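You operate a simulated robot arm through the tools that you are given. There is no shell and no other tool.

The job below is to be done with a simulated two-armed robot. You get a single attempt, and the scene is never put back.

TASK
Set the piano by the blue lesson card, then play the recording back.
Fine: the card's voice and volume; hear it to the end, then switch off.

Only the result counts: the job must be done as asked and must still hold three seconds after the hand-in. Knocking over, shifting, dropping, spilling or breaking anything else fails it.

THE ROBOT
Two 7-joint arms with fingered hands on one trunk that stands fixed in place. Base frame: the origin is at the foot of the trunk, x ahead of it, y to its left, z up. Lengths are in mm, angles in rad, forces in N, time in s.
The left shoulder is at [23, 269, 1072], the right one opposite. Each reaches about 1298 mm from its shoulder. Payload 5 kg a hand.
Tool frame (each hand has its own): the origin (TCP) lies between the finger pads and is the grasp point; the fingertips stand 42 mm ahead of it; z points along the fingers, y is the line along which they close. The gripper opens to 208 mm; its body begins 119 mm behind the TCP. The gripper is a hand of 4 fingers: y runs from the thumb to the fingers, the wrist lies at [0, 0, -317] in the tool frame, and closing takes about 1.5 s.
Orientation is that of the tool frame in the base frame, as a unit quaternion [w, x, y, z]. With the fingers straight down and closing along the base's y, the tool's x points along the base's -x, its y along +y and its z along -z.

THE INTERFACE
- The arms move only by the tool servo_tool. It takes "left_plan", "right_plan" or both (then of equal length, played together; a hand with none holds still); each is a list that holds one entry, the list of rows, each a list of 6 numbers: the shift along the tool's x, y, z in mm, then the turn, a rotation vector about the tool's x, y, z in rad. In form: [[[dx, dy, dz, rx, ry, rz], ...]]. A call has 1 to 20 rows; each row is the pose to reach, as a shift and turn from the pose commanded when the call began, along the tool's axes at that moment. "left_fingers" and "right_fingers" are, for a hand that has rows, the closure, from 0 (fully open) to 1 (shut), set as the call begins (left out, the last holds). Each row takes 0.2 s and may step no farther than 50 mm and 0.15 rad from the row before; otherwise, or with a gripper value out of range, the whole call is refused. A pose out of reach is approached as far as the arm can. The call stops where the force on the tool passes 40 N (or 10 N more than at its start, if that is more) or the arm is blocked; 0.2 s more then pass. Each finger travels about 153 mm/s and halts on what it meets, pressing with about 29 N; the grip force reading is that of the motor and also rises with nothing between the fingers. The clock runs only during rows and for 0.2 s after the last one: add rows that repeat a pose to give the fingers time. The reply holds the time, the measured pose of the TCP, the force on the tool along the base axes, the opening and the grip force, in the units named above and with some noise, with the torque about the TCP (base axes, N m) and any sound that the robot's microphone picked up, and new pictures: "show" is both (left out), scene, wrist or none (wrist: the cameras of the hands that moved).
- Cameras (640 x 400 px; columns grow to the right, rows downward): "scene" is now at [158.6, -30.6, 1346.4]; the picture's right is [-0.34, -0.94, 0.00], its down [-0.45, 0.17, -0.88] and it looks along [0.82, -0.30, -0.48] (base axes); focal length 246 px, centre (320, 200). "left" rides on the left gripper at [-94, 1, -146] in its tool frame; the picture's right is [-0.01, -1.00, 0.00], its down [0.84, -0.01, -0.54] and it looks along [0.54, -0.01, 0.84] (tool axes); focal length 280 px, centre (320, 200). "right" rides on the right gripper at [93, 1, -146] in its tool frame; the picture's right is [-0.01, 1.00, 0.00], its down [-0.84, -0.01, -0.54] and it looks along [-0.54, -0.01, 0.84] (tool axes); focal length 280 px, centre (320, 200). There is no depth. A picture from a camera that has moved, and an enlarged one, comes with that camera's place and axes in the base frame and with its lens.
- move_column(by): moves the trunk up (or, below 0, down) by that many mm; the arms and the scene camera ride with it, the base frame stays. It gives what a move gives, with no picture.
- finger_targets(finger1, finger2, finger3, thumb_bend, hand): sets how far each is bent, from 0 (flat) to 100 (curled in); at 30 the hand is open as for a grip, at 70 the pads meet at the TCP. One left out holds its place. A second passes; each finger stops where it meets its share of the squeeze, and holds until it gets a number again. A gripper value or a shape takes the hand back. It gives what a move gives, with no picture; readings hold the bend of each and the force on the fingers (four entries, about 0 where the hand has none), thumb and palm.
- preshape(shape, hand): the hand has 4 fingers and takes this shape, open, in about a second: jaw (thumb against the fingers, like two jaws); tri (thumb and two fingers); tip (a fingertip pinch); poke (one finger out to press); point (the index stretched); flat (the hand flat); cup (the hand cupped); fist (a fist). The gripper value then closes the fingers along that shape, each until it touches; the sizes above hold for jaw. It gives what a move gives, with no picture.
- turn_head(pan, tilt): turns the head with the scene camera to pan (to the left, within 1.396 rad either way) and tilt (down, from -0.506 to 1.204), counted from straight ahead of the robot (the tilt from the chest, where the trunk bows). It gives what a move gives, and a new picture of the scene camera.
- inspect(camera, box): a new picture of the part [left, top, right, bottom] of that camera's present view, enlarged. No time passes.
- finish_job(): hands the job in; it is judged then, once.

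Nothing tells you positions but the pictures and the camera data. Unless the task says otherwise, let go and move clear before handing in.

The tools are called after "Call:" as name(argument=value, ...) on one line, values as JSON. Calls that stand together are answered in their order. servo_tool: Moves the arms, as the interface text tells. Its arguments: {"type":"object","properties":{"left_plan":{"type":"array","items":{"type":"array","items":{"type":"array","items":{"type":"number"}}}},"left_fingers":{"type":"number"},"right_plan":{"type":"array","items":{"type":"array","items":{"type":"array","items":{"type":"number"}}}},"right_fingers":{"type":"number"},"show":{"type":"string","enum":["both","scene","wrist","none"]}},"required":[]} The other tools are called the same way: move_column (by) moves the trunk up or down; preshape (shape, hand) gives the hand a shape; finger_targets (finger1, finger2, finger3, thumb_bend, hand) moves the fingers one by one; turn_head (pan, tilt) turns the head that bears the scene camera; inspect (camera, box) takes an enlarged picture of a part of a camera's view; finish_job () hands the job in.

At the start:

```text
time_s: 0.0
left_tcp_pos: [773.2, 87.8, 1000.0]
left_orientation: [0.0, 0.113, 0.994, 0.0]
left_contact_force: [-0.2, -0.4, 0.5]
left_torque: [0.02, 0.01, 0.02]
left_gripper_width: 207.9
left_gripper_force: 0.0
left_shape: jaw
left_bend: [30.0, 30.0, 30.0, 30.0]
left_finger forces: [0.0, 0.0, 0.0, 0.0, 0.1, 0.0]
right_tcp_pos: [668.2, -410.0, 1014.3]
right_orientation: [0.0, 0.113, 0.994, 0.0]
right_contact_force: [0.0, -0.3, 0.2]
right_torque: [-0.01, -0.02, 0.02]
right_gripper_width: 207.9
right_gripper_force: 0.1
right_shape: jaw
right_bend: [30.0, 30.0, 30.0, 30.0]
right_finger forces: [0.0, 0.1, 0.0, 0.0, 0.0, 0.1]
trunk travel left (down, up): [-450.0, 171.0]
head pan, tilt (commanded): [-0.351, 0.503]
```

scene: 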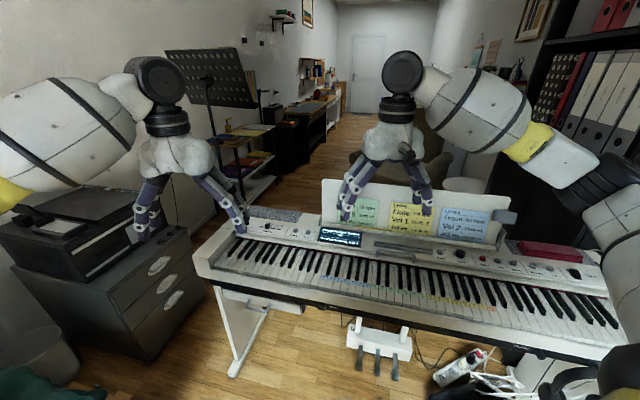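
right: 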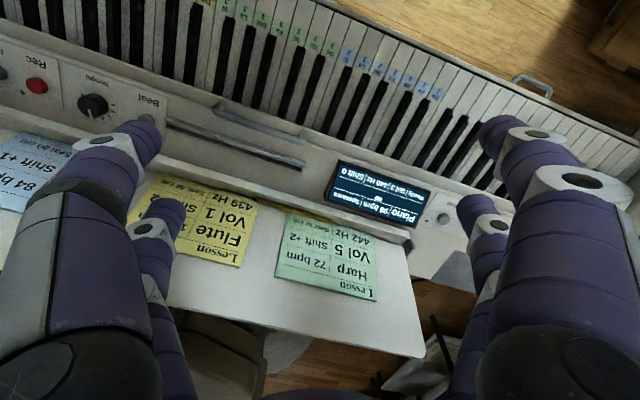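
left: 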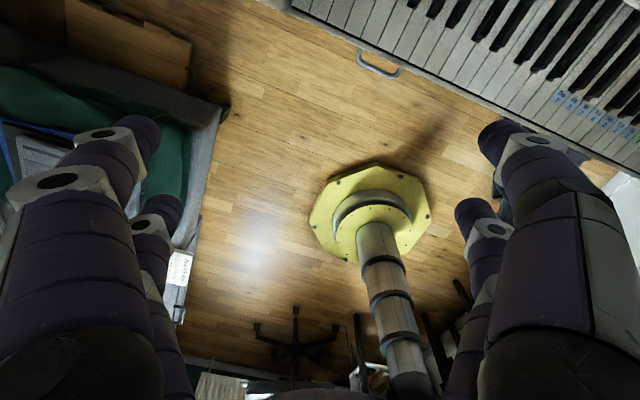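

The piano stands ahead and to the right, with three lesson cards (green, yellow, blue) on its music rest. I'll enlarge the cards and the control panel before moving anything.

Call:
inspect(camera="scene", box=[430, 195, 530, 260])

Call:
inspect(camera="scene", box=[230, 200, 430, 280])

Call:
inspect(camera="scene", box=[420, 220, 620, 320])

Call:
inspect(camera="right", box=[320, 150, 520, 275])

Call:
inspect(camera="right", box=[0, 30, 200, 230])

```text
6.15 times, centred on (480, 228) of scene
camera zoom: at [158.6, -30.6, 1346.4], right [-0.34, -0.94, 0.0], down [-0.45, 0.17, -0.88], along [0.82, -0.3, -0.48], focal length 1512 px, centre (-665, 31)
```

zoom: 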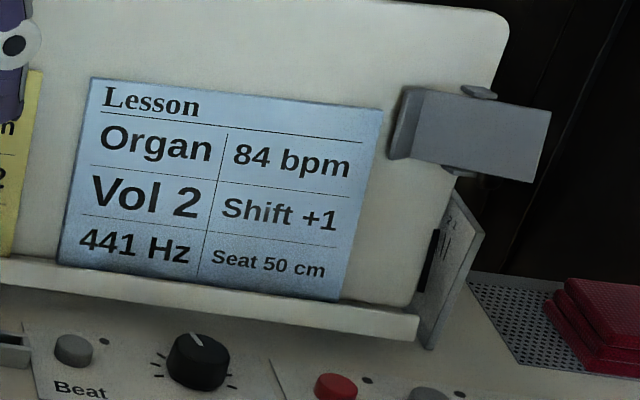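

```text
3.20 times, centred on (330, 240) of scene
camera zoom: at [158.6, -30.6, 1346.4], right [-0.34, -0.94, 0.0], down [-0.45, 0.17, -0.88], along [0.82, -0.3, -0.48], focal length 786 px, centre (288, 72)
```

zoom: 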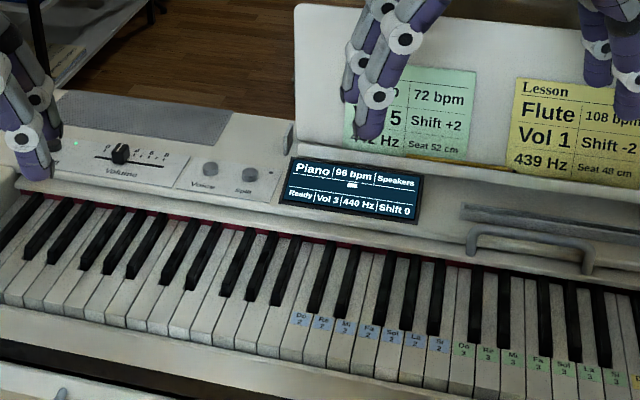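

```text
3.20 times, centred on (520, 270) of scene
camera zoom: at [158.6, -30.6, 1346.4], right [-0.34, -0.94, 0.0], down [-0.45, 0.17, -0.88], along [0.82, -0.3, -0.48], focal length 786 px, centre (-320, -24)
```

zoom: 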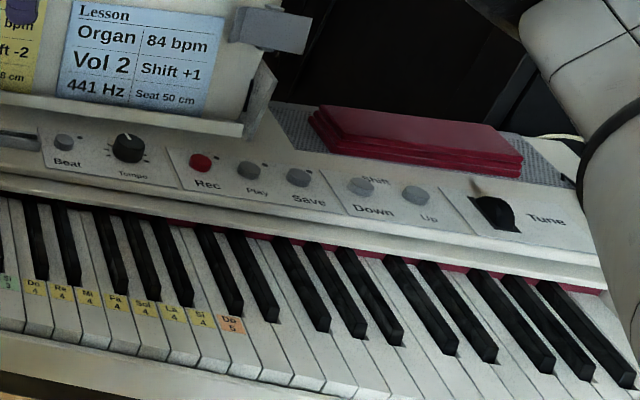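

```text
3.20 times, centred on (420, 212) of right
camera zoom: at [578.4, -387.8, 1161.3], right [0.24, 0.97, 0.0], down [0.82, -0.2, 0.54], along [0.52, -0.13, -0.84], focal length 897 px, centre (0, 160)
```

zoom: 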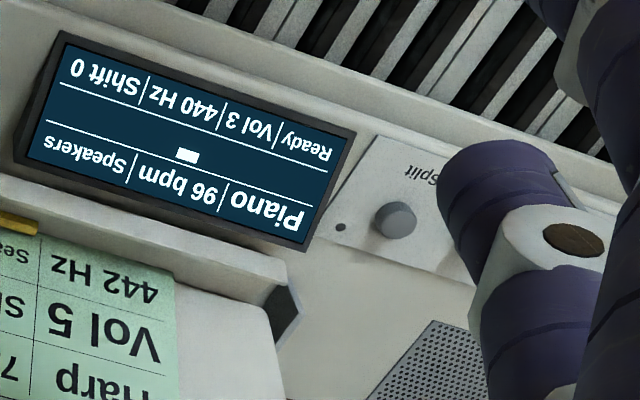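

```text
2.00 times, centred on (100, 130) of right
camera zoom: at [578.4, -387.8, 1161.3], right [0.24, 0.97, 0.0], down [0.82, -0.2, 0.54], along [0.52, -0.13, -0.84], focal length 561 px, centre (760, 340)
```

zoom: 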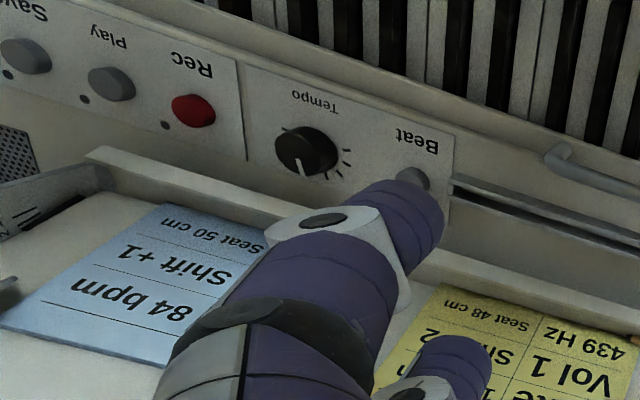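

Call:
inspect(camera="scene", box=[200, 195, 320, 270])

Call:
inspect(camera="scene", box=[340, 310, 640, 400])

Call:
inspect(camera="left", box=[280, 0, 640, 225])

Call:
inspect(camera="right", box=[400, 130, 640, 330])

```text
5.33 times, centred on (260, 232) of scene
camera zoom: at [158.6, -30.6, 1346.4], right [-0.34, -0.94, 0.0], down [-0.45, 0.17, -0.88], along [0.82, -0.3, -0.48], focal length 1311 px, centre (640, 27)
```

zoom: 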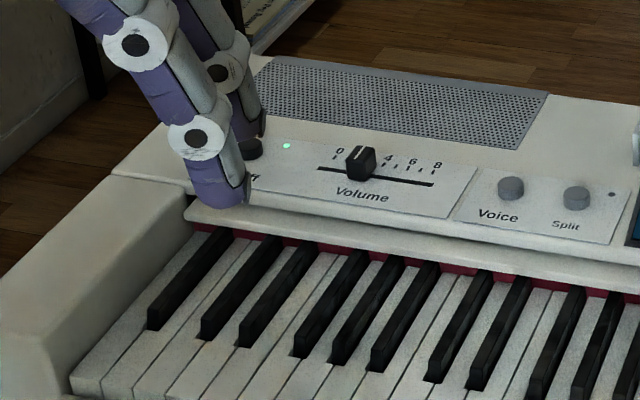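

```text
2.13 times, centred on (490, 355) of scene
camera zoom: at [158.6, -30.6, 1346.4], right [-0.34, -0.94, 0.0], down [-0.45, 0.17, -0.88], along [0.82, -0.3, -0.48], focal length 524 px, centre (-43, -131)
```

zoom: 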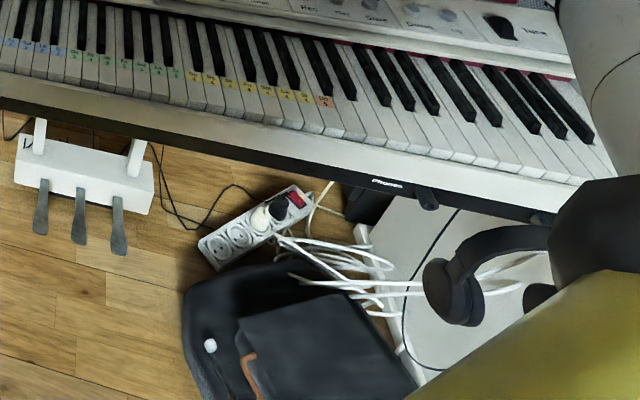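

```text
1.78 times, centred on (460, 112) of left
camera zoom: at [865.3, 68.3, 1147.3], right [-0.21, -0.98, 0.0], down [-0.82, 0.18, 0.54], along [-0.53, 0.11, -0.84], focal length 498 px, centre (71, 356)
```

zoom: 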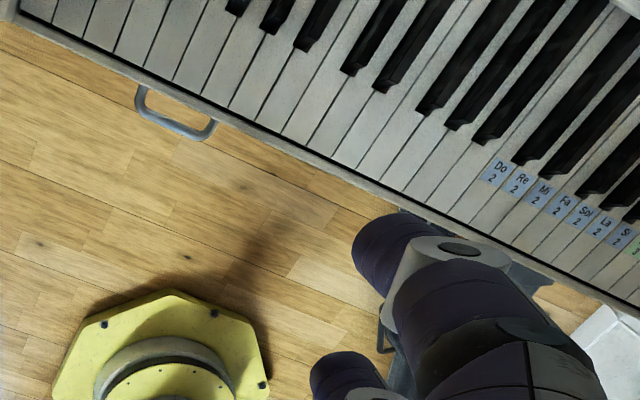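

```text
2.00 times, centred on (520, 230) of right
camera zoom: at [578.4, -387.8, 1161.3], right [0.24, 0.97, 0.0], down [0.82, -0.2, 0.54], along [0.52, -0.13, -0.84], focal length 561 px, centre (-80, 140)
```

zoom: 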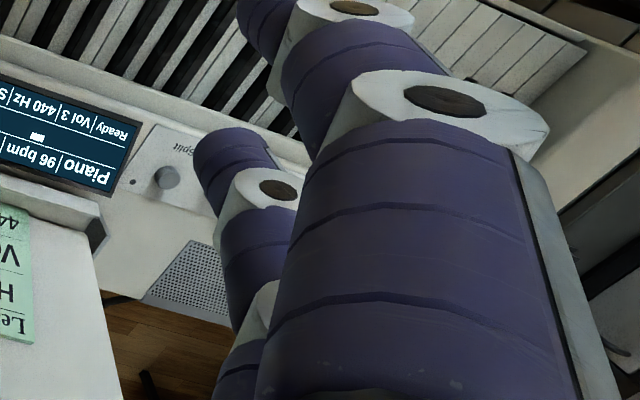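

Call:
preshape(shape="poke", hand="left")

Call:
preshape(shape="poke", hand="right")

```text
time_s: 0.9
left_tcp_pos: [774.3, 87.9, 1001.0]
left_orientation: [0.0, 0.113, 0.994, 0.0]
left_contact_force: [-0.3, 0.6, 0.2]
left_torque: [0.02, 0.04, -0.02]
left_gripper_width: 0.3
left_gripper_force: 0.0
left_shape: poke
left_bend: [100.0, 100.0, 100.0, 33.0]
left_finger forces: [0.0, 0.1, 0.0, 0.1, 0.0, 0.0]
right_tcp_pos: [667.7, -408.9, 1014.2]
right_orientation: [0.001, 0.114, 0.993, 0.0]
right_contact_force: [1.9, 0.3, 0.7]
right_torque: [0.02, 0.02, 0.03]
right_gripper_width: 207.8
right_gripper_force: 0.1
right_shape: jaw
right_bend: [30.0, 30.0, 30.0, 30.0]
right_finger forces: [0.0, 0.0, 0.0, 0.0, 0.0, 0.0]
trunk travel left (down, up): [-450.0, 171.0]
head pan, tilt (commanded): [-0.351, 0.503]
```

```text
time_s: 1.8
left_tcp_pos: [773.7, 86.2, 1001.6]
left_orientation: [-0.001, 0.112, 0.994, 0.0]
left_contact_force: [0.7, 0.0, -0.2]
left_torque: [0.03, -0.01, 0.0]
left_gripper_width: 0.3
left_gripper_force: 0.0
left_shape: poke
left_bend: [100.0, 100.0, 100.0, 33.0]
left_finger forces: [0.1, 0.0, 0.0, 0.1, 0.0, 0.0]
right_tcp_pos: [668.4, -409.5, 1013.0]
right_orientation: [0.0, 0.113, 0.994, 0.0]
right_contact_force: [-0.3, -0.4, -0.2]
right_torque: [0.0, 0.0, -0.01]
right_gripper_width: 0.0
right_gripper_force: 0.0
right_shape: poke
right_bend: [100.0, 100.0, 100.0, 33.0]
right_finger forces: [0.0, 0.0, 0.1, 0.0, 0.0, 0.0]
trunk travel left (down, up): [-450.0, 171.0]
head pan, tilt (commanded): [-0.351, 0.503]
```

Call:
inspect(camera="scene", box=[0, 0, 640, 400])

Call:
inspect(camera="right", box=[0, 0, 640, 400])

Call:
inspect(camera="left", box=[0, 0, 640, 400])

Call:
inspect(camera="scene", box=[120, 50, 280, 250])

Call:
inspect(camera="scene", box=[320, 60, 480, 260])

```text
1.00 times, centred on (320, 200) of scene (not enlarged: the box is as wide or as high as the picture)
camera zoom: at [158.5, -30.6, 1346.4], right [-0.34, -0.94, 0.0], down [-0.45, 0.17, -0.88], along [0.82, -0.3, -0.48], focal length 246 px, centre (320, 200)
```

zoom: 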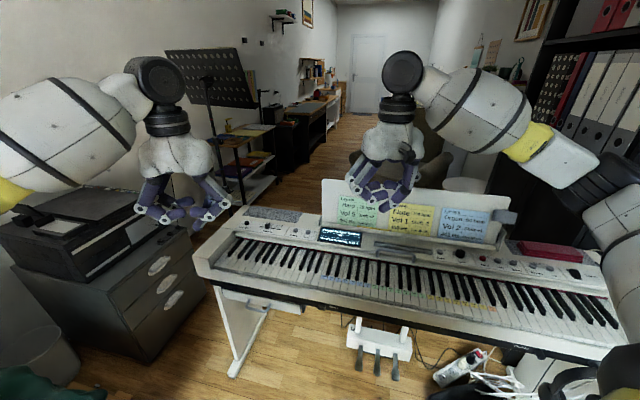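

```text
1.00 times, centred on (320, 200) of right (not enlarged: the box is as wide or as high as the picture)
camera zoom: at [578.4, -387.8, 1161.3], right [0.24, 0.97, 0.0], down [0.82, -0.2, 0.54], along [0.52, -0.13, -0.84], focal length 280 px, centre (320, 200)
```

zoom: 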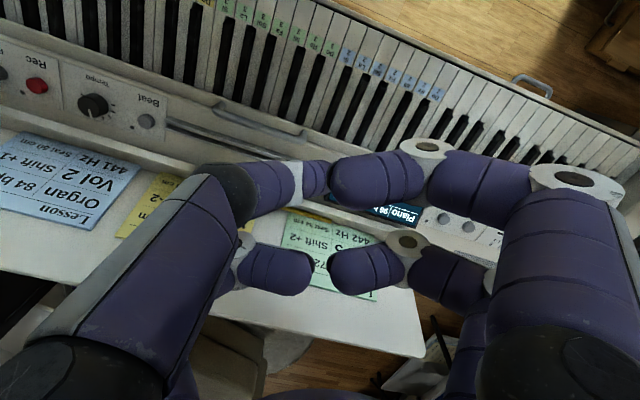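

```text
1.00 times, centred on (320, 200) of left (not enlarged: the box is as wide or as high as the picture)
camera zoom: at [865.3, 68.3, 1147.3], right [-0.21, -0.98, 0.0], down [-0.82, 0.18, 0.54], along [-0.53, 0.11, -0.84], focal length 280 px, centre (320, 200)
```

zoom: 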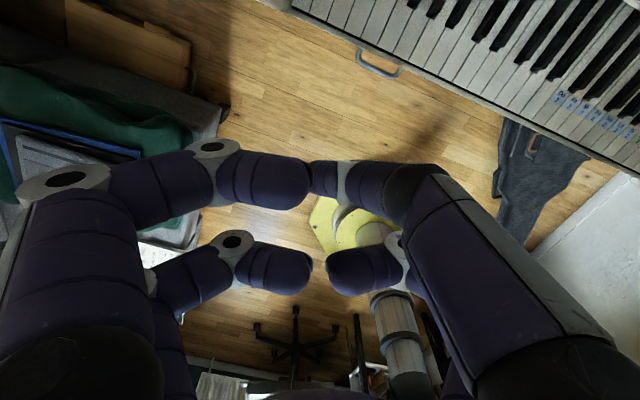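

```text
2.00 times, centred on (200, 150) of scene
camera zoom: at [158.5, -30.6, 1346.4], right [-0.34, -0.94, 0.0], down [-0.45, 0.17, -0.88], along [0.82, -0.3, -0.48], focal length 492 px, centre (560, 300)
```

zoom: 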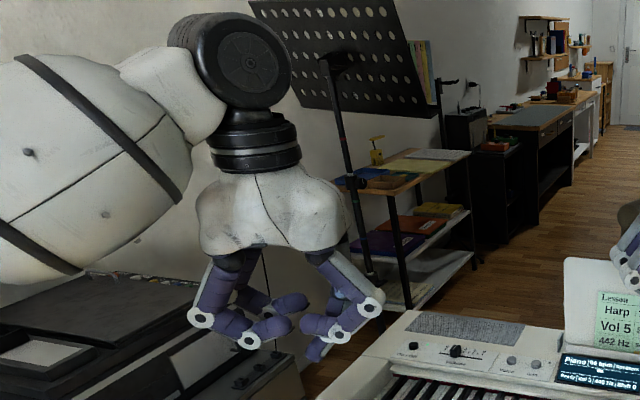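

```text
2.00 times, centred on (400, 160) of scene
camera zoom: at [158.5, -30.6, 1346.4], right [-0.34, -0.94, 0.0], down [-0.45, 0.17, -0.88], along [0.82, -0.3, -0.48], focal length 492 px, centre (160, 280)
```

zoom: 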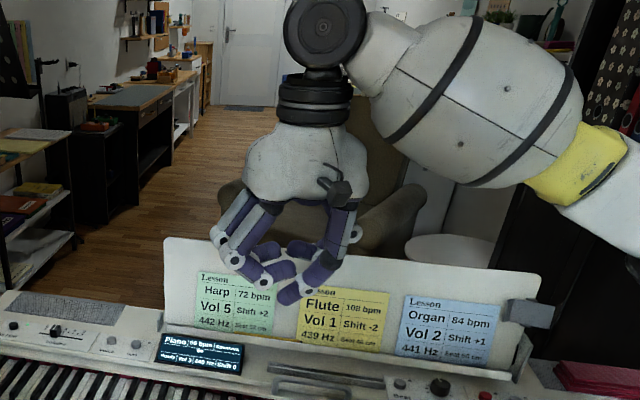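

Call:
preshape(shape="point", hand="left")

Call:
inspect(camera="scene", box=[120, 90, 280, 250])

Call:
inspect(camera="left", box=[0, 0, 640, 400])

```text
time_s: 2.7
left_tcp_pos: [772.9, 87.4, 1002.7]
left_orientation: [0.0, 0.112, 0.994, 0.0]
left_contact_force: [0.3, 0.2, 0.8]
left_torque: [-0.02, -0.01, 0.02]
left_gripper_width: 201.6
left_gripper_force: 0.0
left_shape: point
left_bend: [70.0, 100.0, 100.0, 32.0]
left_finger forces: [0.1, 0.0, 0.0, 0.0, 0.0, 0.1]
right_tcp_pos: [667.9, -410.7, 1014.5]
right_orientation: [0.0, 0.113, 0.994, 0.0]
right_contact_force: [-0.3, 0.0, 0.1]
right_torque: [0.0, 0.03, 0.0]
right_gripper_width: 0.0
right_gripper_force: 0.1
right_shape: poke
right_bend: [100.0, 100.0, 100.0, 33.0]
right_finger forces: [0.0, 0.0, 0.0, 0.0, 0.1, 0.1]
trunk travel left (down, up): [-450.0, 171.0]
head pan, tilt (commanded): [-0.351, 0.503]
```

```text
2.50 times, centred on (200, 170) of scene
camera zoom: at [158.5, -30.6, 1346.4], right [-0.34, -0.94, 0.0], down [-0.45, 0.17, -0.88], along [0.82, -0.3, -0.48], focal length 614 px, centre (620, 275)
```

zoom: 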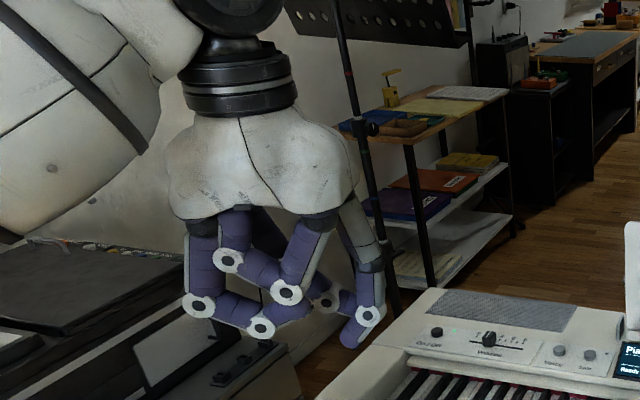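

```text
1.00 times, centred on (320, 200) of left (not enlarged: the box is as wide or as high as the picture)
camera zoom: at [865.3, 68.3, 1147.2], right [-0.21, -0.98, 0.0], down [-0.82, 0.18, 0.54], along [-0.53, 0.11, -0.84], focal length 280 px, centre (320, 200)
```

zoom: 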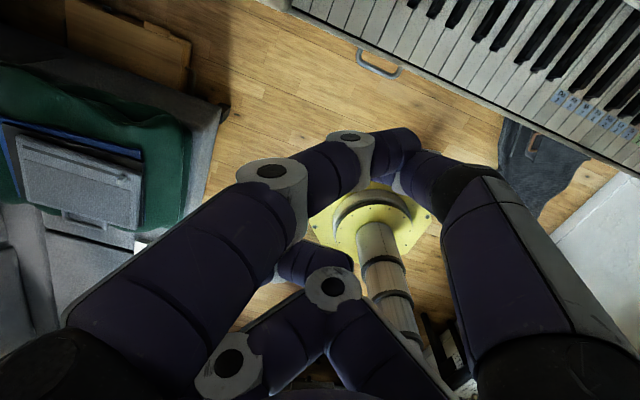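

Call:
finger_targets(hand="left", finger1=20, finger2=100, finger3=100, thumb_bend=100)

Call:
inspect(camera="scene", box=[120, 90, 280, 250])

Call:
inspect(camera="left", box=[0, 0, 640, 400])

```text
time_s: 3.7
left_tcp_pos: [774.0, 86.8, 1000.8]
left_orientation: [0.0, 0.112, 0.994, -0.001]
left_contact_force: [0.3, 0.3, 0.5]
left_torque: [-0.01, -0.03, -0.01]
left_gripper_width: 88.9
left_gripper_force: 0.1
left_shape: fingers
left_bend: [20.0, 89.0, 100.0, 100.0]
left_finger forces: [0.0, 0.1, 0.0, 0.0, 0.0, 0.0]
right_tcp_pos: [669.1, -410.3, 1013.4]
right_orientation: [0.0, 0.113, 0.994, 0.0]
right_contact_force: [0.0, 0.0, -0.4]
right_torque: [0.02, -0.01, -0.04]
right_gripper_width: 0.1
right_gripper_force: 0.1
right_shape: poke
right_bend: [100.0, 100.0, 100.0, 33.0]
right_finger forces: [0.0, 0.1, 0.1, 0.0, 0.0, 0.0]
trunk travel left (down, up): [-450.0, 171.0]
head pan, tilt (commanded): [-0.351, 0.503]
```

```text
2.50 times, centred on (200, 170) of scene
camera zoom: at [158.6, -30.6, 1346.4], right [-0.34, -0.94, 0.0], down [-0.45, 0.17, -0.88], along [0.82, -0.3, -0.48], focal length 614 px, centre (620, 275)
```

zoom: 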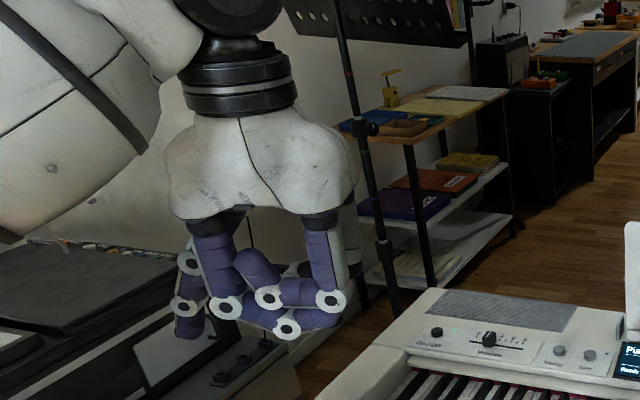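

```text
1.00 times, centred on (320, 200) of left (not enlarged: the box is as wide or as high as the picture)
camera zoom: at [865.3, 68.4, 1147.3], right [-0.21, -0.98, 0.0], down [-0.82, 0.18, 0.54], along [-0.53, 0.11, -0.84], focal length 280 px, centre (320, 200)
```

zoom: 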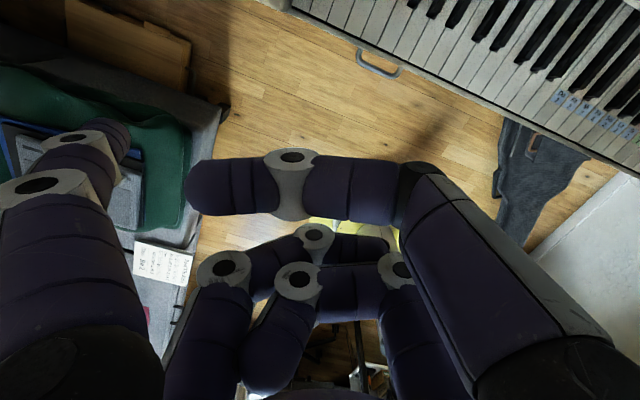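

Call:
preshape(shape="tip", hand="left")

Call:
servo_tool(left_plan=[[[0, 0, 0, 0, 0, 0], [0, 0, 0, 0, 0, 0], [0, 0, 0, 0, 0, 0], [0, 0, 0, 0, 0, 0], [0, 0, 0, 0, 0, 0], [0, 0, 0, 0, 0, 0], [0, 0, 0, 0, 0, 0], [0, 0, 0, 0, 0, 0]]], left_fingers=1, show="both")

Call:
inspect(camera="scene", box=[120, 90, 280, 250])

```text
time_s: 4.6
left_tcp_pos: [773.8, 88.6, 1001.0]
left_orientation: [0.001, 0.112, 0.994, 0.001]
left_contact_force: [0.3, -0.3, 0.8]
left_torque: [0.02, -0.02, -0.02]
left_gripper_width: 207.7
left_gripper_force: 0.2
left_shape: tip
left_bend: [30.0, 30.0, 30.0, 30.0]
left_finger forces: [0.0, 0.0, 0.0, 0.0, 0.0, 0.0]
right_tcp_pos: [668.6, -409.7, 1013.6]
right_orientation: [0.0, 0.114, 0.994, -0.001]
right_contact_force: [-0.2, 0.0, 0.2]
right_torque: [0.0, -0.01, 0.03]
right_gripper_width: 0.2
right_gripper_force: 0.1
right_shape: poke
right_bend: [100.0, 100.0, 100.0, 33.0]
right_finger forces: [0.0, 0.1, 0.0, 0.0, 0.0, 0.0]
trunk travel left (down, up): [-450.0, 171.0]
head pan, tilt (commanded): [-0.351, 0.503]
```

```text
time_s: 6.4
left_tcp_pos: [773.8, 87.1, 1001.3]
left_orientation: [0.0, 0.112, 0.994, 0.0]
left_contact_force: [-0.1, 0.1, -0.2]
left_torque: [-0.01, -0.02, 0.0]
left_gripper_width: 0.0
left_gripper_force: 28.7
left_shape: tip
left_bend: [70.0, 70.0, 70.0, 70.0]
left_finger forces: [0.1, 0.0, 0.1, 0.0, 0.0, 0.1]
right_tcp_pos: [668.8, -409.9, 1012.8]
right_orientation: [0.0, 0.113, 0.994, -0.001]
right_contact_force: [-0.2, 0.7, 0.9]
right_torque: [-0.01, -0.04, -0.02]
right_gripper_width: 0.0
right_gripper_force: 0.1
right_shape: poke
right_bend: [100.0, 100.0, 100.0, 33.0]
right_finger forces: [0.0, 0.1, 0.1, 0.0, 0.0, 0.0]
trunk travel left (down, up): [-450.0, 171.0]
head pan, tilt (commanded): [-0.351, 0.503]
camera scene: at [158.6, -30.6, 1346.4], right [-0.34, -0.94, 0.0], down [-0.45, 0.17, -0.88], along [0.82, -0.3, -0.48], focal length 246 px, centre (320, 200)
camera left: at [865.3, 68.3, 1147.3], right [-0.21, -0.98, 0.0], down [-0.82, 0.18, 0.54], along [-0.53, 0.11, -0.84], focal length 280 px, centre (320, 200)
```

scene: 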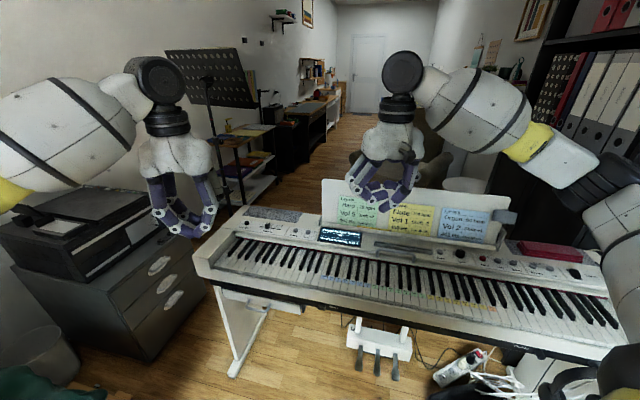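
left: 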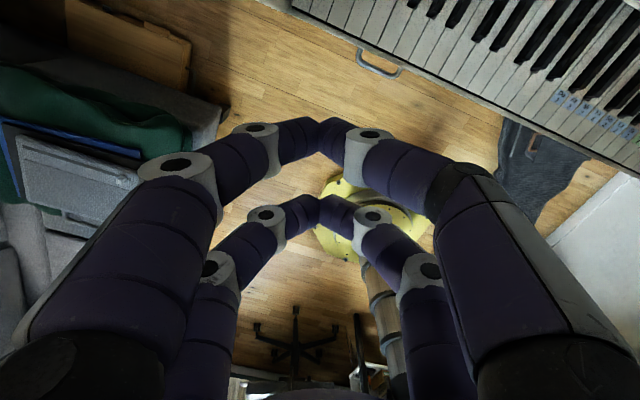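

```text
2.50 times, centred on (200, 170) of scene
camera zoom: at [158.6, -30.6, 1346.4], right [-0.34, -0.94, 0.0], down [-0.45, 0.17, -0.88], along [0.82, -0.3, -0.48], focal length 614 px, centre (620, 275)
```

zoom: 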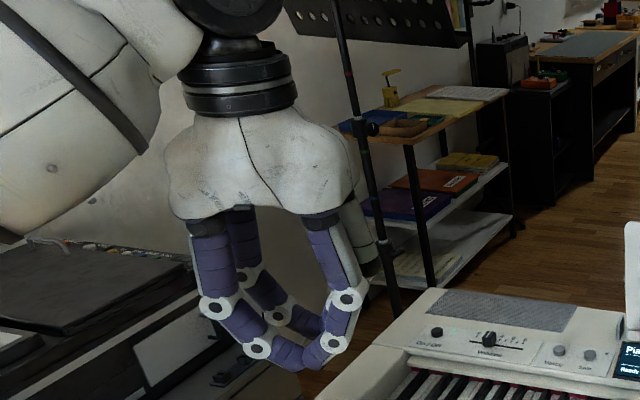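

The left hand has no digit free to press alone, so I'll pinch two fingertips together as a probe and curl the other two up. On the right hand I'll use thumb and finger 1. On the left I'll use fingers 2 and 3, since they sit lowest when that hand tilts forward.

Call:
finger_targets(hand="left", finger1=100, finger2=70, finger3=70, thumb_bend=100)

Call:
finger_targets(hand="right", finger1=70, finger2=100, finger3=100, thumb_bend=70)

Call:
inspect(camera="scene", box=[120, 90, 280, 250])

Call:
inspect(camera="scene", box=[310, 90, 470, 250])

Call:
inspect(camera="left", box=[0, 0, 640, 400])

Call:
inspect(camera="right", box=[0, 0, 640, 400])

```text
time_s: 7.4
left_tcp_pos: [772.9, 86.6, 1001.5]
left_orientation: [0.0, 0.113, 0.994, 0.0]
left_contact_force: [0.6, 0.0, -0.1]
left_torque: [-0.02, 0.0, -0.01]
left_gripper_width: 4.3
left_gripper_force: 0.0
left_shape: fingers
left_bend: [100.0, 70.0, 70.0, 93.0]
left_finger forces: [0.0, 0.0, 0.1, 0.0, 0.1, 0.1]
right_tcp_pos: [668.3, -409.3, 1013.0]
right_orientation: [0.001, 0.114, 0.994, 0.0]
right_contact_force: [-0.1, -0.4, 0.0]
right_torque: [0.01, 0.0, 0.02]
right_gripper_width: 0.0
right_gripper_force: 0.1
right_shape: poke
right_bend: [100.0, 100.0, 100.0, 33.0]
right_finger forces: [0.0, 0.0, 0.0, 0.0, 0.0, 0.0]
trunk travel left (down, up): [-450.0, 171.0]
head pan, tilt (commanded): [-0.351, 0.503]
```

```text
time_s: 8.4
left_tcp_pos: [774.1, 87.6, 1002.1]
left_orientation: [0.0, 0.112, 0.994, -0.001]
left_contact_force: [0.7, 0.5, -0.5]
left_torque: [0.0, 0.02, -0.01]
left_gripper_width: 4.4
left_gripper_force: 0.1
left_shape: fingers
left_bend: [100.0, 70.0, 70.0, 93.0]
left_finger forces: [0.0, 0.1, 0.0, 0.0, 0.0, 0.0]
right_tcp_pos: [668.8, -409.2, 1014.0]
right_orientation: [0.0, 0.113, 0.994, -0.001]
right_contact_force: [-0.1, 0.2, -0.1]
right_torque: [0.04, -0.02, 0.02]
right_gripper_width: 11.1
right_gripper_force: 0.0
right_shape: fingers
right_bend: [70.0, 99.0, 99.0, 70.0]
right_finger forces: [0.0, 0.0, 0.1, 0.0, 0.0, 0.1]
trunk travel left (down, up): [-450.0, 171.0]
head pan, tilt (commanded): [-0.351, 0.503]
```

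```text
2.50 times, centred on (200, 170) of scene
camera zoom: at [158.6, -30.6, 1346.4], right [-0.34, -0.94, 0.0], down [-0.45, 0.17, -0.88], along [0.82, -0.3, -0.48], focal length 614 px, centre (620, 275)
```

zoom: 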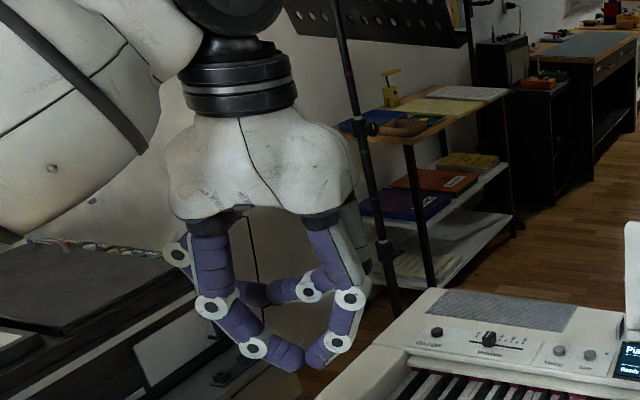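

```text
2.50 times, centred on (390, 170) of scene
camera zoom: at [158.6, -30.6, 1346.4], right [-0.34, -0.94, 0.0], down [-0.45, 0.17, -0.88], along [0.82, -0.3, -0.48], focal length 614 px, centre (145, 275)
```

zoom: 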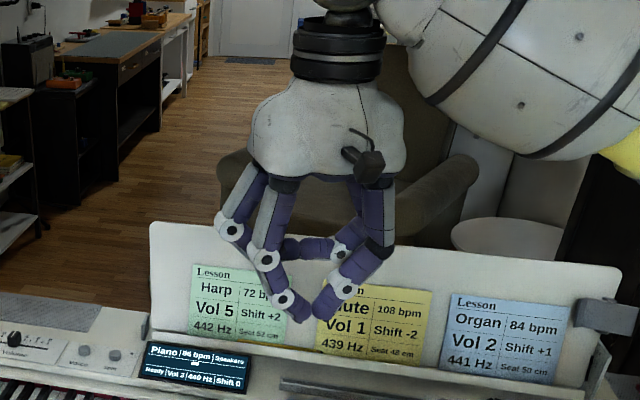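

```text
1.00 times, centred on (320, 200) of left (not enlarged: the box is as wide or as high as the picture)
camera zoom: at [865.3, 68.3, 1147.3], right [-0.21, -0.98, 0.0], down [-0.82, 0.18, 0.54], along [-0.53, 0.11, -0.84], focal length 280 px, centre (320, 200)
```

zoom: 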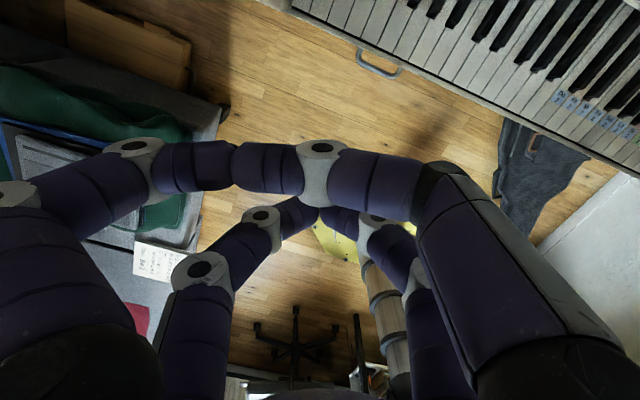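

```text
1.00 times, centred on (320, 200) of right (not enlarged: the box is as wide or as high as the picture)
camera zoom: at [578.4, -387.8, 1161.3], right [0.24, 0.97, 0.0], down [0.82, -0.2, 0.54], along [0.52, -0.13, -0.84], focal length 280 px, centre (320, 200)
```

zoom: 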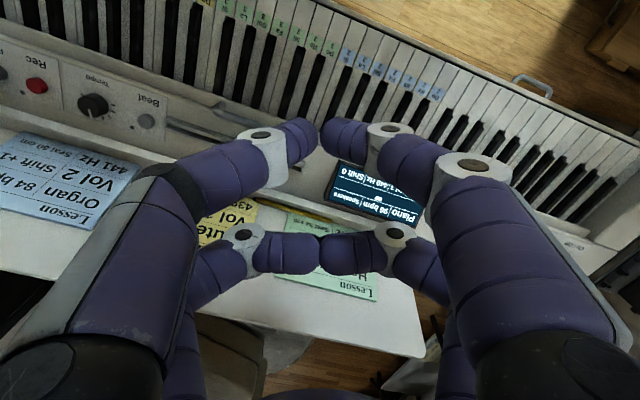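

Both probes look right. I'll turn both hands square to the piano (its facing direction is about -34° in yaw) and tilt them forward.

Call:
servo_tool(left_plan=[[[0, 0, 0, 0.0184, -0.0988, 0.0721], [0, 0, 0, 0.0368, -0.1977, 0.1441], [0, 0, 0, 0.0553, -0.2965, 0.2162], [0, 0, 0, 0.0737, -0.3954, 0.2882], [0, 0, 0, 0.0921, -0.4942, 0.3603]]], right_plan=[[[0, 0, 0, 0.0184, -0.0988, 0.0721], [0, 0, 0, 0.0368, -0.1977, 0.1441], [0, 0, 0, 0.0553, -0.2965, 0.2162], [0, 0, 0, 0.0737, -0.3954, 0.2882], [0, 0, 0, 0.0921, -0.4942, 0.3603]]], show="both")

```text
time_s: 9.6
left_tcp_pos: [774.7, 88.1, 1003.0]
left_orientation: [0.237, 0.283, 0.927, -0.073]
left_contact_force: [0.0, -0.8, 0.0]
left_torque: [-0.05, 0.07, -0.05]
left_gripper_width: 4.2
left_gripper_force: 0.1
left_shape: fingers
left_bend: [100.0, 70.0, 70.0, 93.0]
left_finger forces: [0.0, 0.0, 0.0, 0.1, 0.0, 0.1]
right_tcp_pos: [670.1, -408.9, 1013.6]
right_orientation: [0.237, 0.284, 0.926, -0.073]
right_contact_force: [0.1, 1.2, -0.5]
right_torque: [-0.05, 0.05, -0.03]
right_gripper_width: 10.9
right_gripper_force: 0.1
right_shape: fingers
right_bend: [70.0, 99.0, 99.0, 70.0]
right_finger forces: [0.0, 0.1, 0.1, 0.0, 0.0, 0.0]
trunk travel left (down, up): [-450.0, 171.0]
head pan, tilt (commanded): [-0.351, 0.503]
camera scene: at [158.9, -30.3, 1346.4], right [-0.34, -0.94, 0.0], down [-0.45, 0.17, -0.88], along [0.82, -0.3, -0.48], focal length 246 px, centre (320, 200)
camera right: at [544.4, -323.1, 1098.6], right [0.57, 0.82, 0.01], down [0.39, -0.28, 0.88], along [0.72, -0.5, -0.48], focal length 280 px, centre (320, 200)
camera left: at [784.6, 83.4, 1174.3], right [-0.55, -0.84, 0.01], down [-0.83, 0.55, 0.07], along [-0.06, 0.03, -1.0], focal length 280 px, centre (320, 200)
```

scene: 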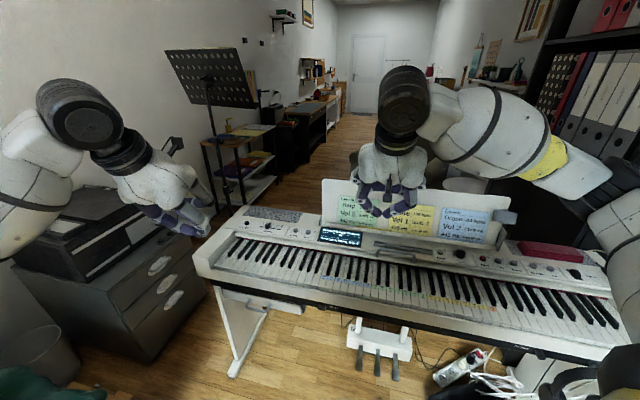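
right: 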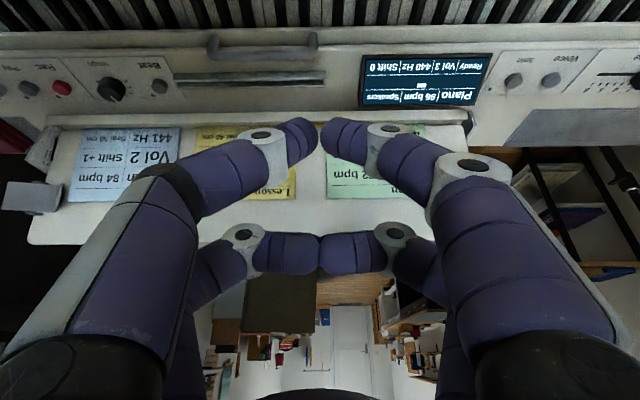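
left: 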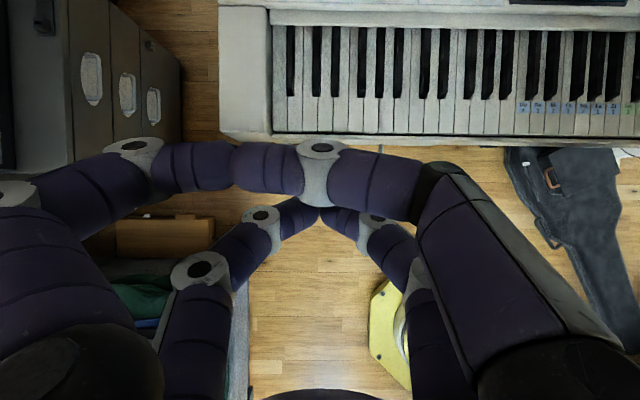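

The hands are now square to the piano and the wrist picture shows the panel clearly. I'll move the left hand to hover above Voice and the right hand to hover above Play.

Call:
servo_tool(left_plan=[[[-21, -16.1, 23.7, 0, 0, 0], [-42, -32.2, 47.5, 0, 0, 0], [-63, -48.3, 71.2, 0, 0, 0], [-84, -64.4, 95, 0, 0, 0], [-105, -80.5, 118.7, 0, 0, 0], [-126, -96.5, 142.4, 0, 0, 0], [-147, -112.6, 166.2, 0, 0, 0], [-168, -128.7, 189.9, 0, 0, 0], [-189, -144.8, 213.7, 0, 0, 0], [-210, -160.9, 237.4, 0, 0, 0]]], right_plan=[[[-3.7, -39.5, 15, 0, 0, 0], [-7.4, -79, 30, 0, 0, 0], [-11.1, -118.5, 45, 0, 0, 0], [-14.8, -158, 60, 0, 0, 0], [-18.5, -197.5, 75, 0, 0, 0], [-22.2, -237, 90, 0, 0, 0], [-25.9, -276.4, 105, 0, 0, 0], [-29.6, -315.9, 120, 0, 0, 0], [-33.3, -355.4, 135, 0, 0, 0], [-37, -394.9, 150.1, 0, 0, 0]]], show="both")

```text
time_s: 12.0
left_tcp_pos: [945.9, -177.5, 867.2]
left_orientation: [0.226, 0.269, 0.934, -0.062]
left_contact_force: [-0.5, -0.8, 0.2]
left_torque: [0.12, -0.05, 0.06]
left_gripper_width: 4.2
left_gripper_force: 0.1
left_shape: fingers
left_bend: [100.0, 70.0, 70.0, 93.0]
left_finger forces: [0.0, 0.1, 0.1, 0.1, 0.1, 0.1]
right_tcp_pos: [534.4, -795.7, 898.9]
right_orientation: [0.237, 0.284, 0.926, -0.072]
right_contact_force: [-1.1, -0.8, -0.1]
right_torque: [0.08, -0.07, 0.08]
right_gripper_width: 10.7
right_gripper_force: 0.0
right_shape: fingers
right_bend: [70.0, 99.0, 99.0, 70.0]
right_finger forces: [0.0, 0.0, 0.1, 0.0, 0.0, 0.0]
trunk travel left (down, up): [-450.0, 171.0]
head pan, tilt (commanded): [-0.351, 0.503]
stopped in row 10 (left hand): the arm was blocked; the commanded pose is now the measured one
camera scene: at [158.1, -31.2, 1346.5], right [-0.34, -0.94, 0.0], down [-0.45, 0.17, -0.88], along [0.82, -0.3, -0.48], focal length 246 px, centre (320, 200)
camera right: at [409.6, -710.3, 984.3], right [0.57, 0.82, 0.01], down [0.39, -0.28, 0.88], along [0.72, -0.5, -0.48], focal length 280 px, centre (320, 200)
camera left: at [960.3, -186.6, 1038.4], right [-0.52, -0.85, 0.0], down [-0.85, 0.52, 0.1], along [-0.08, 0.05, -1.0], focal length 280 px, centre (320, 200)
```

scene: 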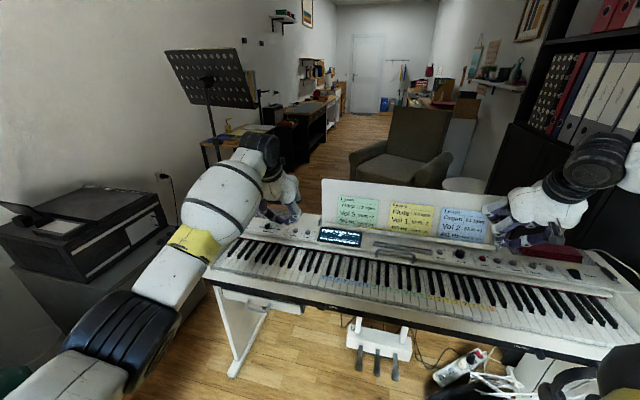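
right: 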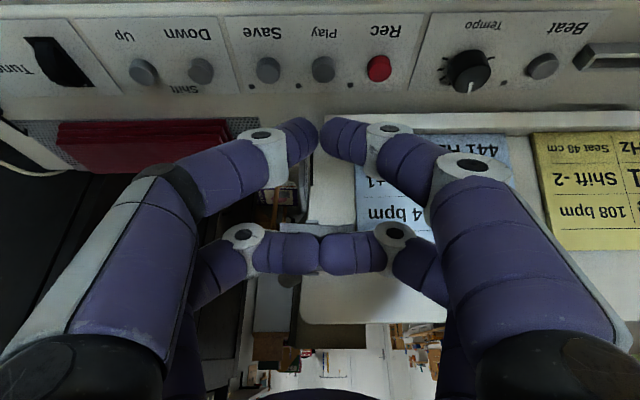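
left: 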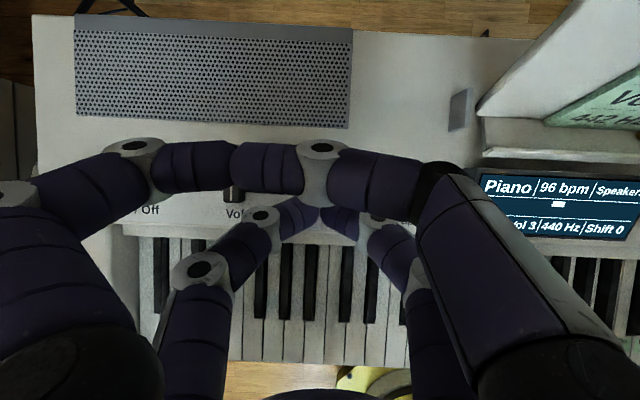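

Call:
inspect(camera="scene", box=[0, 130, 320, 400])

Call:
turn_head(pan=0.35, tilt=0.8)

```text
1.48 times, centred on (160, 265) of scene
camera zoom: at [158.1, -31.2, 1346.5], right [-0.34, -0.94, 0.0], down [-0.45, 0.17, -0.88], along [0.82, -0.3, -0.48], focal length 364 px, centre (557, 104)
```

zoom: 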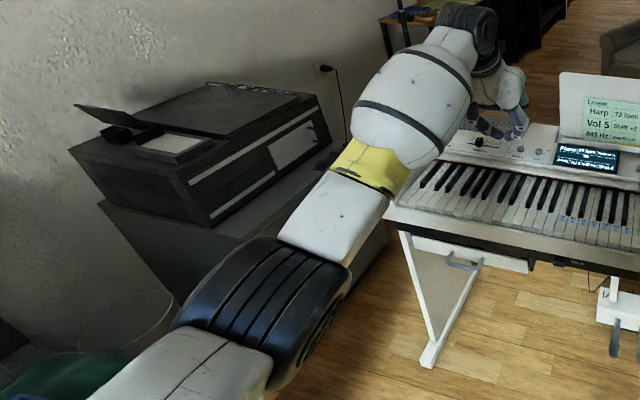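

```text
time_s: 13.1
left_tcp_pos: [947.0, -177.7, 866.0]
left_orientation: [0.226, 0.27, 0.934, -0.062]
left_contact_force: [-1.0, 0.0, 0.0]
left_torque: [0.0, 0.01, -0.03]
left_gripper_width: 4.2
left_gripper_force: 0.1
left_shape: fingers
left_bend: [100.0, 70.0, 70.0, 93.0]
left_finger forces: [0.0, 0.0, 0.0, 0.1, 0.0, 0.0]
right_tcp_pos: [534.3, -794.8, 898.1]
right_orientation: [0.236, 0.283, 0.927, -0.072]
right_contact_force: [0.0, 0.2, -0.3]
right_torque: [-0.01, -0.02, -0.01]
right_gripper_width: 10.6
right_gripper_force: 0.1
right_shape: fingers
right_bend: [70.0, 99.0, 99.0, 70.0]
right_finger forces: [0.1, 0.0, 0.0, 0.0, 0.1, 0.0]
trunk travel left (down, up): [-450.0, 171.0]
head pan, tilt (commanded): [0.351, 0.799]
camera scene: at [149.0, 28.3, 1320.8], right [0.34, -0.94, 0.0], down [-0.67, -0.25, -0.7], along [0.66, 0.24, -0.72], focal length 246 px, centre (320, 200)
```

scene: 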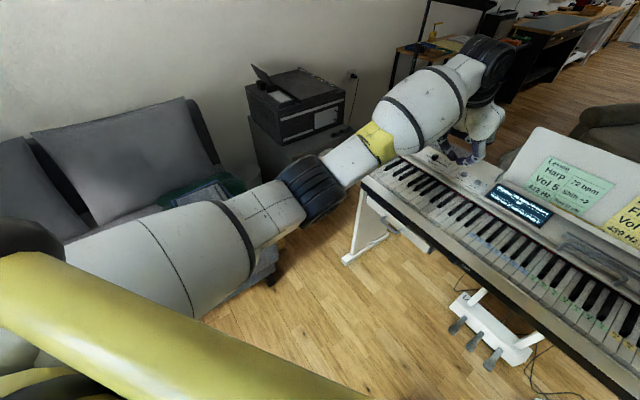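

The left arm stopped just short of Voice. Nothing was touched, and it looks like a shoulder limit. Its probe is now about 77 mm right of the volume knob, so I'll set the volume with it here and leave Voice to the right hand.

Call:
turn_head(pan=-0.3, tilt=0.6)

Call:
servo_tool(left_plan=[[[-0.6, 20, 0.5, 0, 0, 0], [-1.2, 40, 0.9, 0, 0, 0]]], show="both")

Call:
inspect(camera="scene", box=[190, 150, 310, 225])

Call:
inspect(camera="left", box=[200, 120, 440, 270])

```text
time_s: 14.1
left_tcp_pos: [947.4, -177.2, 867.4]
left_orientation: [0.226, 0.269, 0.934, -0.061]
left_contact_force: [0.6, -0.3, 0.1]
left_torque: [0.03, -0.01, 0.03]
left_gripper_width: 4.7
left_gripper_force: 0.1
left_shape: fingers
left_bend: [100.0, 70.0, 70.0, 93.0]
left_finger forces: [0.0, 0.0, 0.0, 0.0, 0.0, 0.0]
right_tcp_pos: [536.4, -795.8, 899.0]
right_orientation: [0.236, 0.283, 0.927, -0.072]
right_contact_force: [-0.1, -0.9, 0.3]
right_torque: [0.02, -0.02, 0.01]
right_gripper_width: 10.5
right_gripper_force: 0.0
right_shape: fingers
right_bend: [70.0, 99.0, 99.0, 70.0]
right_finger forces: [0.0, 0.1, 0.0, 0.0, 0.0, 0.0]
trunk travel left (down, up): [-450.0, 171.0]
head pan, tilt (commanded): [-0.3, 0.6]
camera scene: at [157.7, -25.4, 1337.7], right [-0.29, -0.96, 0.0], down [-0.54, 0.17, -0.82], along [0.79, -0.24, -0.57], focal length 246 px, centre (320, 200)
```

scene: 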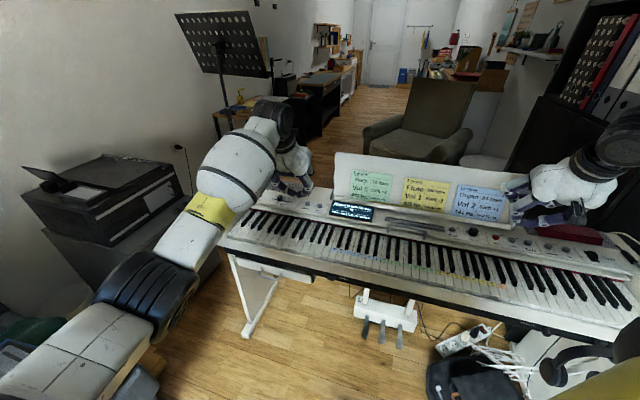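

```text
time_s: 14.7
left_tcp_pos: [967.5, -150.4, 868.8]
left_orientation: [0.228, 0.271, 0.933, -0.064]
left_contact_force: [0.0, -0.5, -0.2]
left_torque: [-0.06, 0.03, 0.02]
left_gripper_width: 4.2
left_gripper_force: 0.1
left_shape: fingers
left_bend: [100.0, 70.0, 70.0, 93.0]
left_finger forces: [0.0, 0.1, 0.0, 0.1, 0.0, 0.1]
right_tcp_pos: [534.4, -796.0, 898.8]
right_orientation: [0.235, 0.283, 0.927, -0.071]
right_contact_force: [0.1, 0.2, 0.3]
right_torque: [0.01, 0.01, -0.01]
right_gripper_width: 10.4
right_gripper_force: 0.0
right_shape: fingers
right_bend: [70.0, 99.0, 99.0, 70.0]
right_finger forces: [0.0, 0.1, 0.0, 0.1, 0.1, 0.1]
trunk travel left (down, up): [-450.0, 171.0]
head pan, tilt (commanded): [-0.3, 0.6]
camera scene: at [157.8, -25.6, 1337.7], right [-0.3, -0.96, 0.0], down [-0.54, 0.17, -0.82], along [0.79, -0.24, -0.57], focal length 246 px, centre (320, 200)
camera left: at [980.7, -158.2, 1041.5], right [-0.52, -0.85, 0.0], down [-0.85, 0.52, 0.09], along [-0.08, 0.05, -1.0], focal length 280 px, centre (320, 200)
```

scene: 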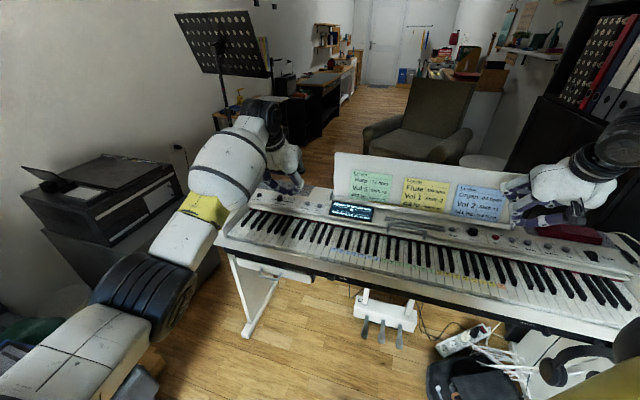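
left: 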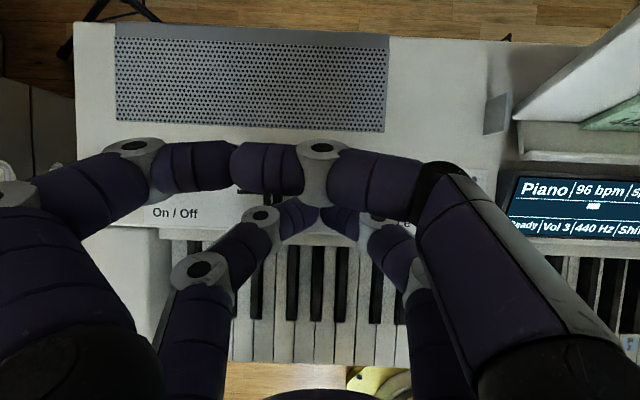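

```text
5.33 times, centred on (250, 188) of scene
camera zoom: at [157.8, -25.6, 1337.7], right [-0.3, -0.96, 0.0], down [-0.54, 0.17, -0.82], along [0.79, -0.24, -0.57], focal length 1311 px, centre (693, 267)
```

zoom: 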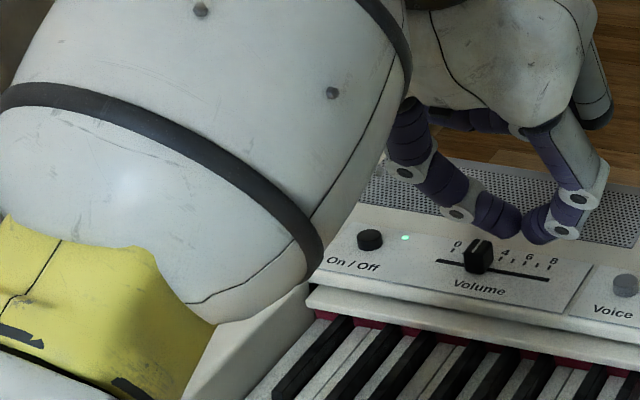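

```text
2.67 times, centred on (320, 195) of left
camera zoom: at [980.7, -158.2, 1041.5], right [-0.52, -0.85, 0.0], down [-0.85, 0.52, 0.09], along [-0.08, 0.05, -1.0], focal length 748 px, centre (320, 213)
```

zoom: 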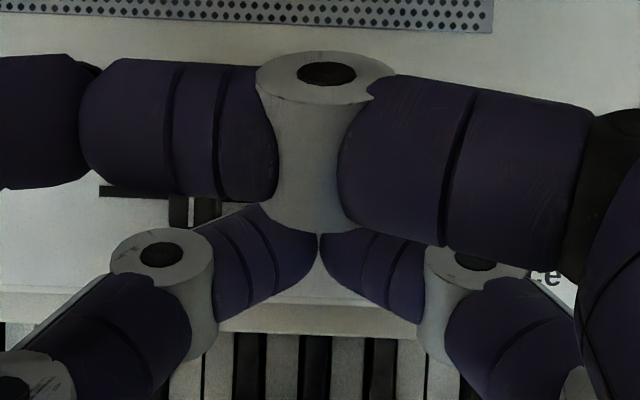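

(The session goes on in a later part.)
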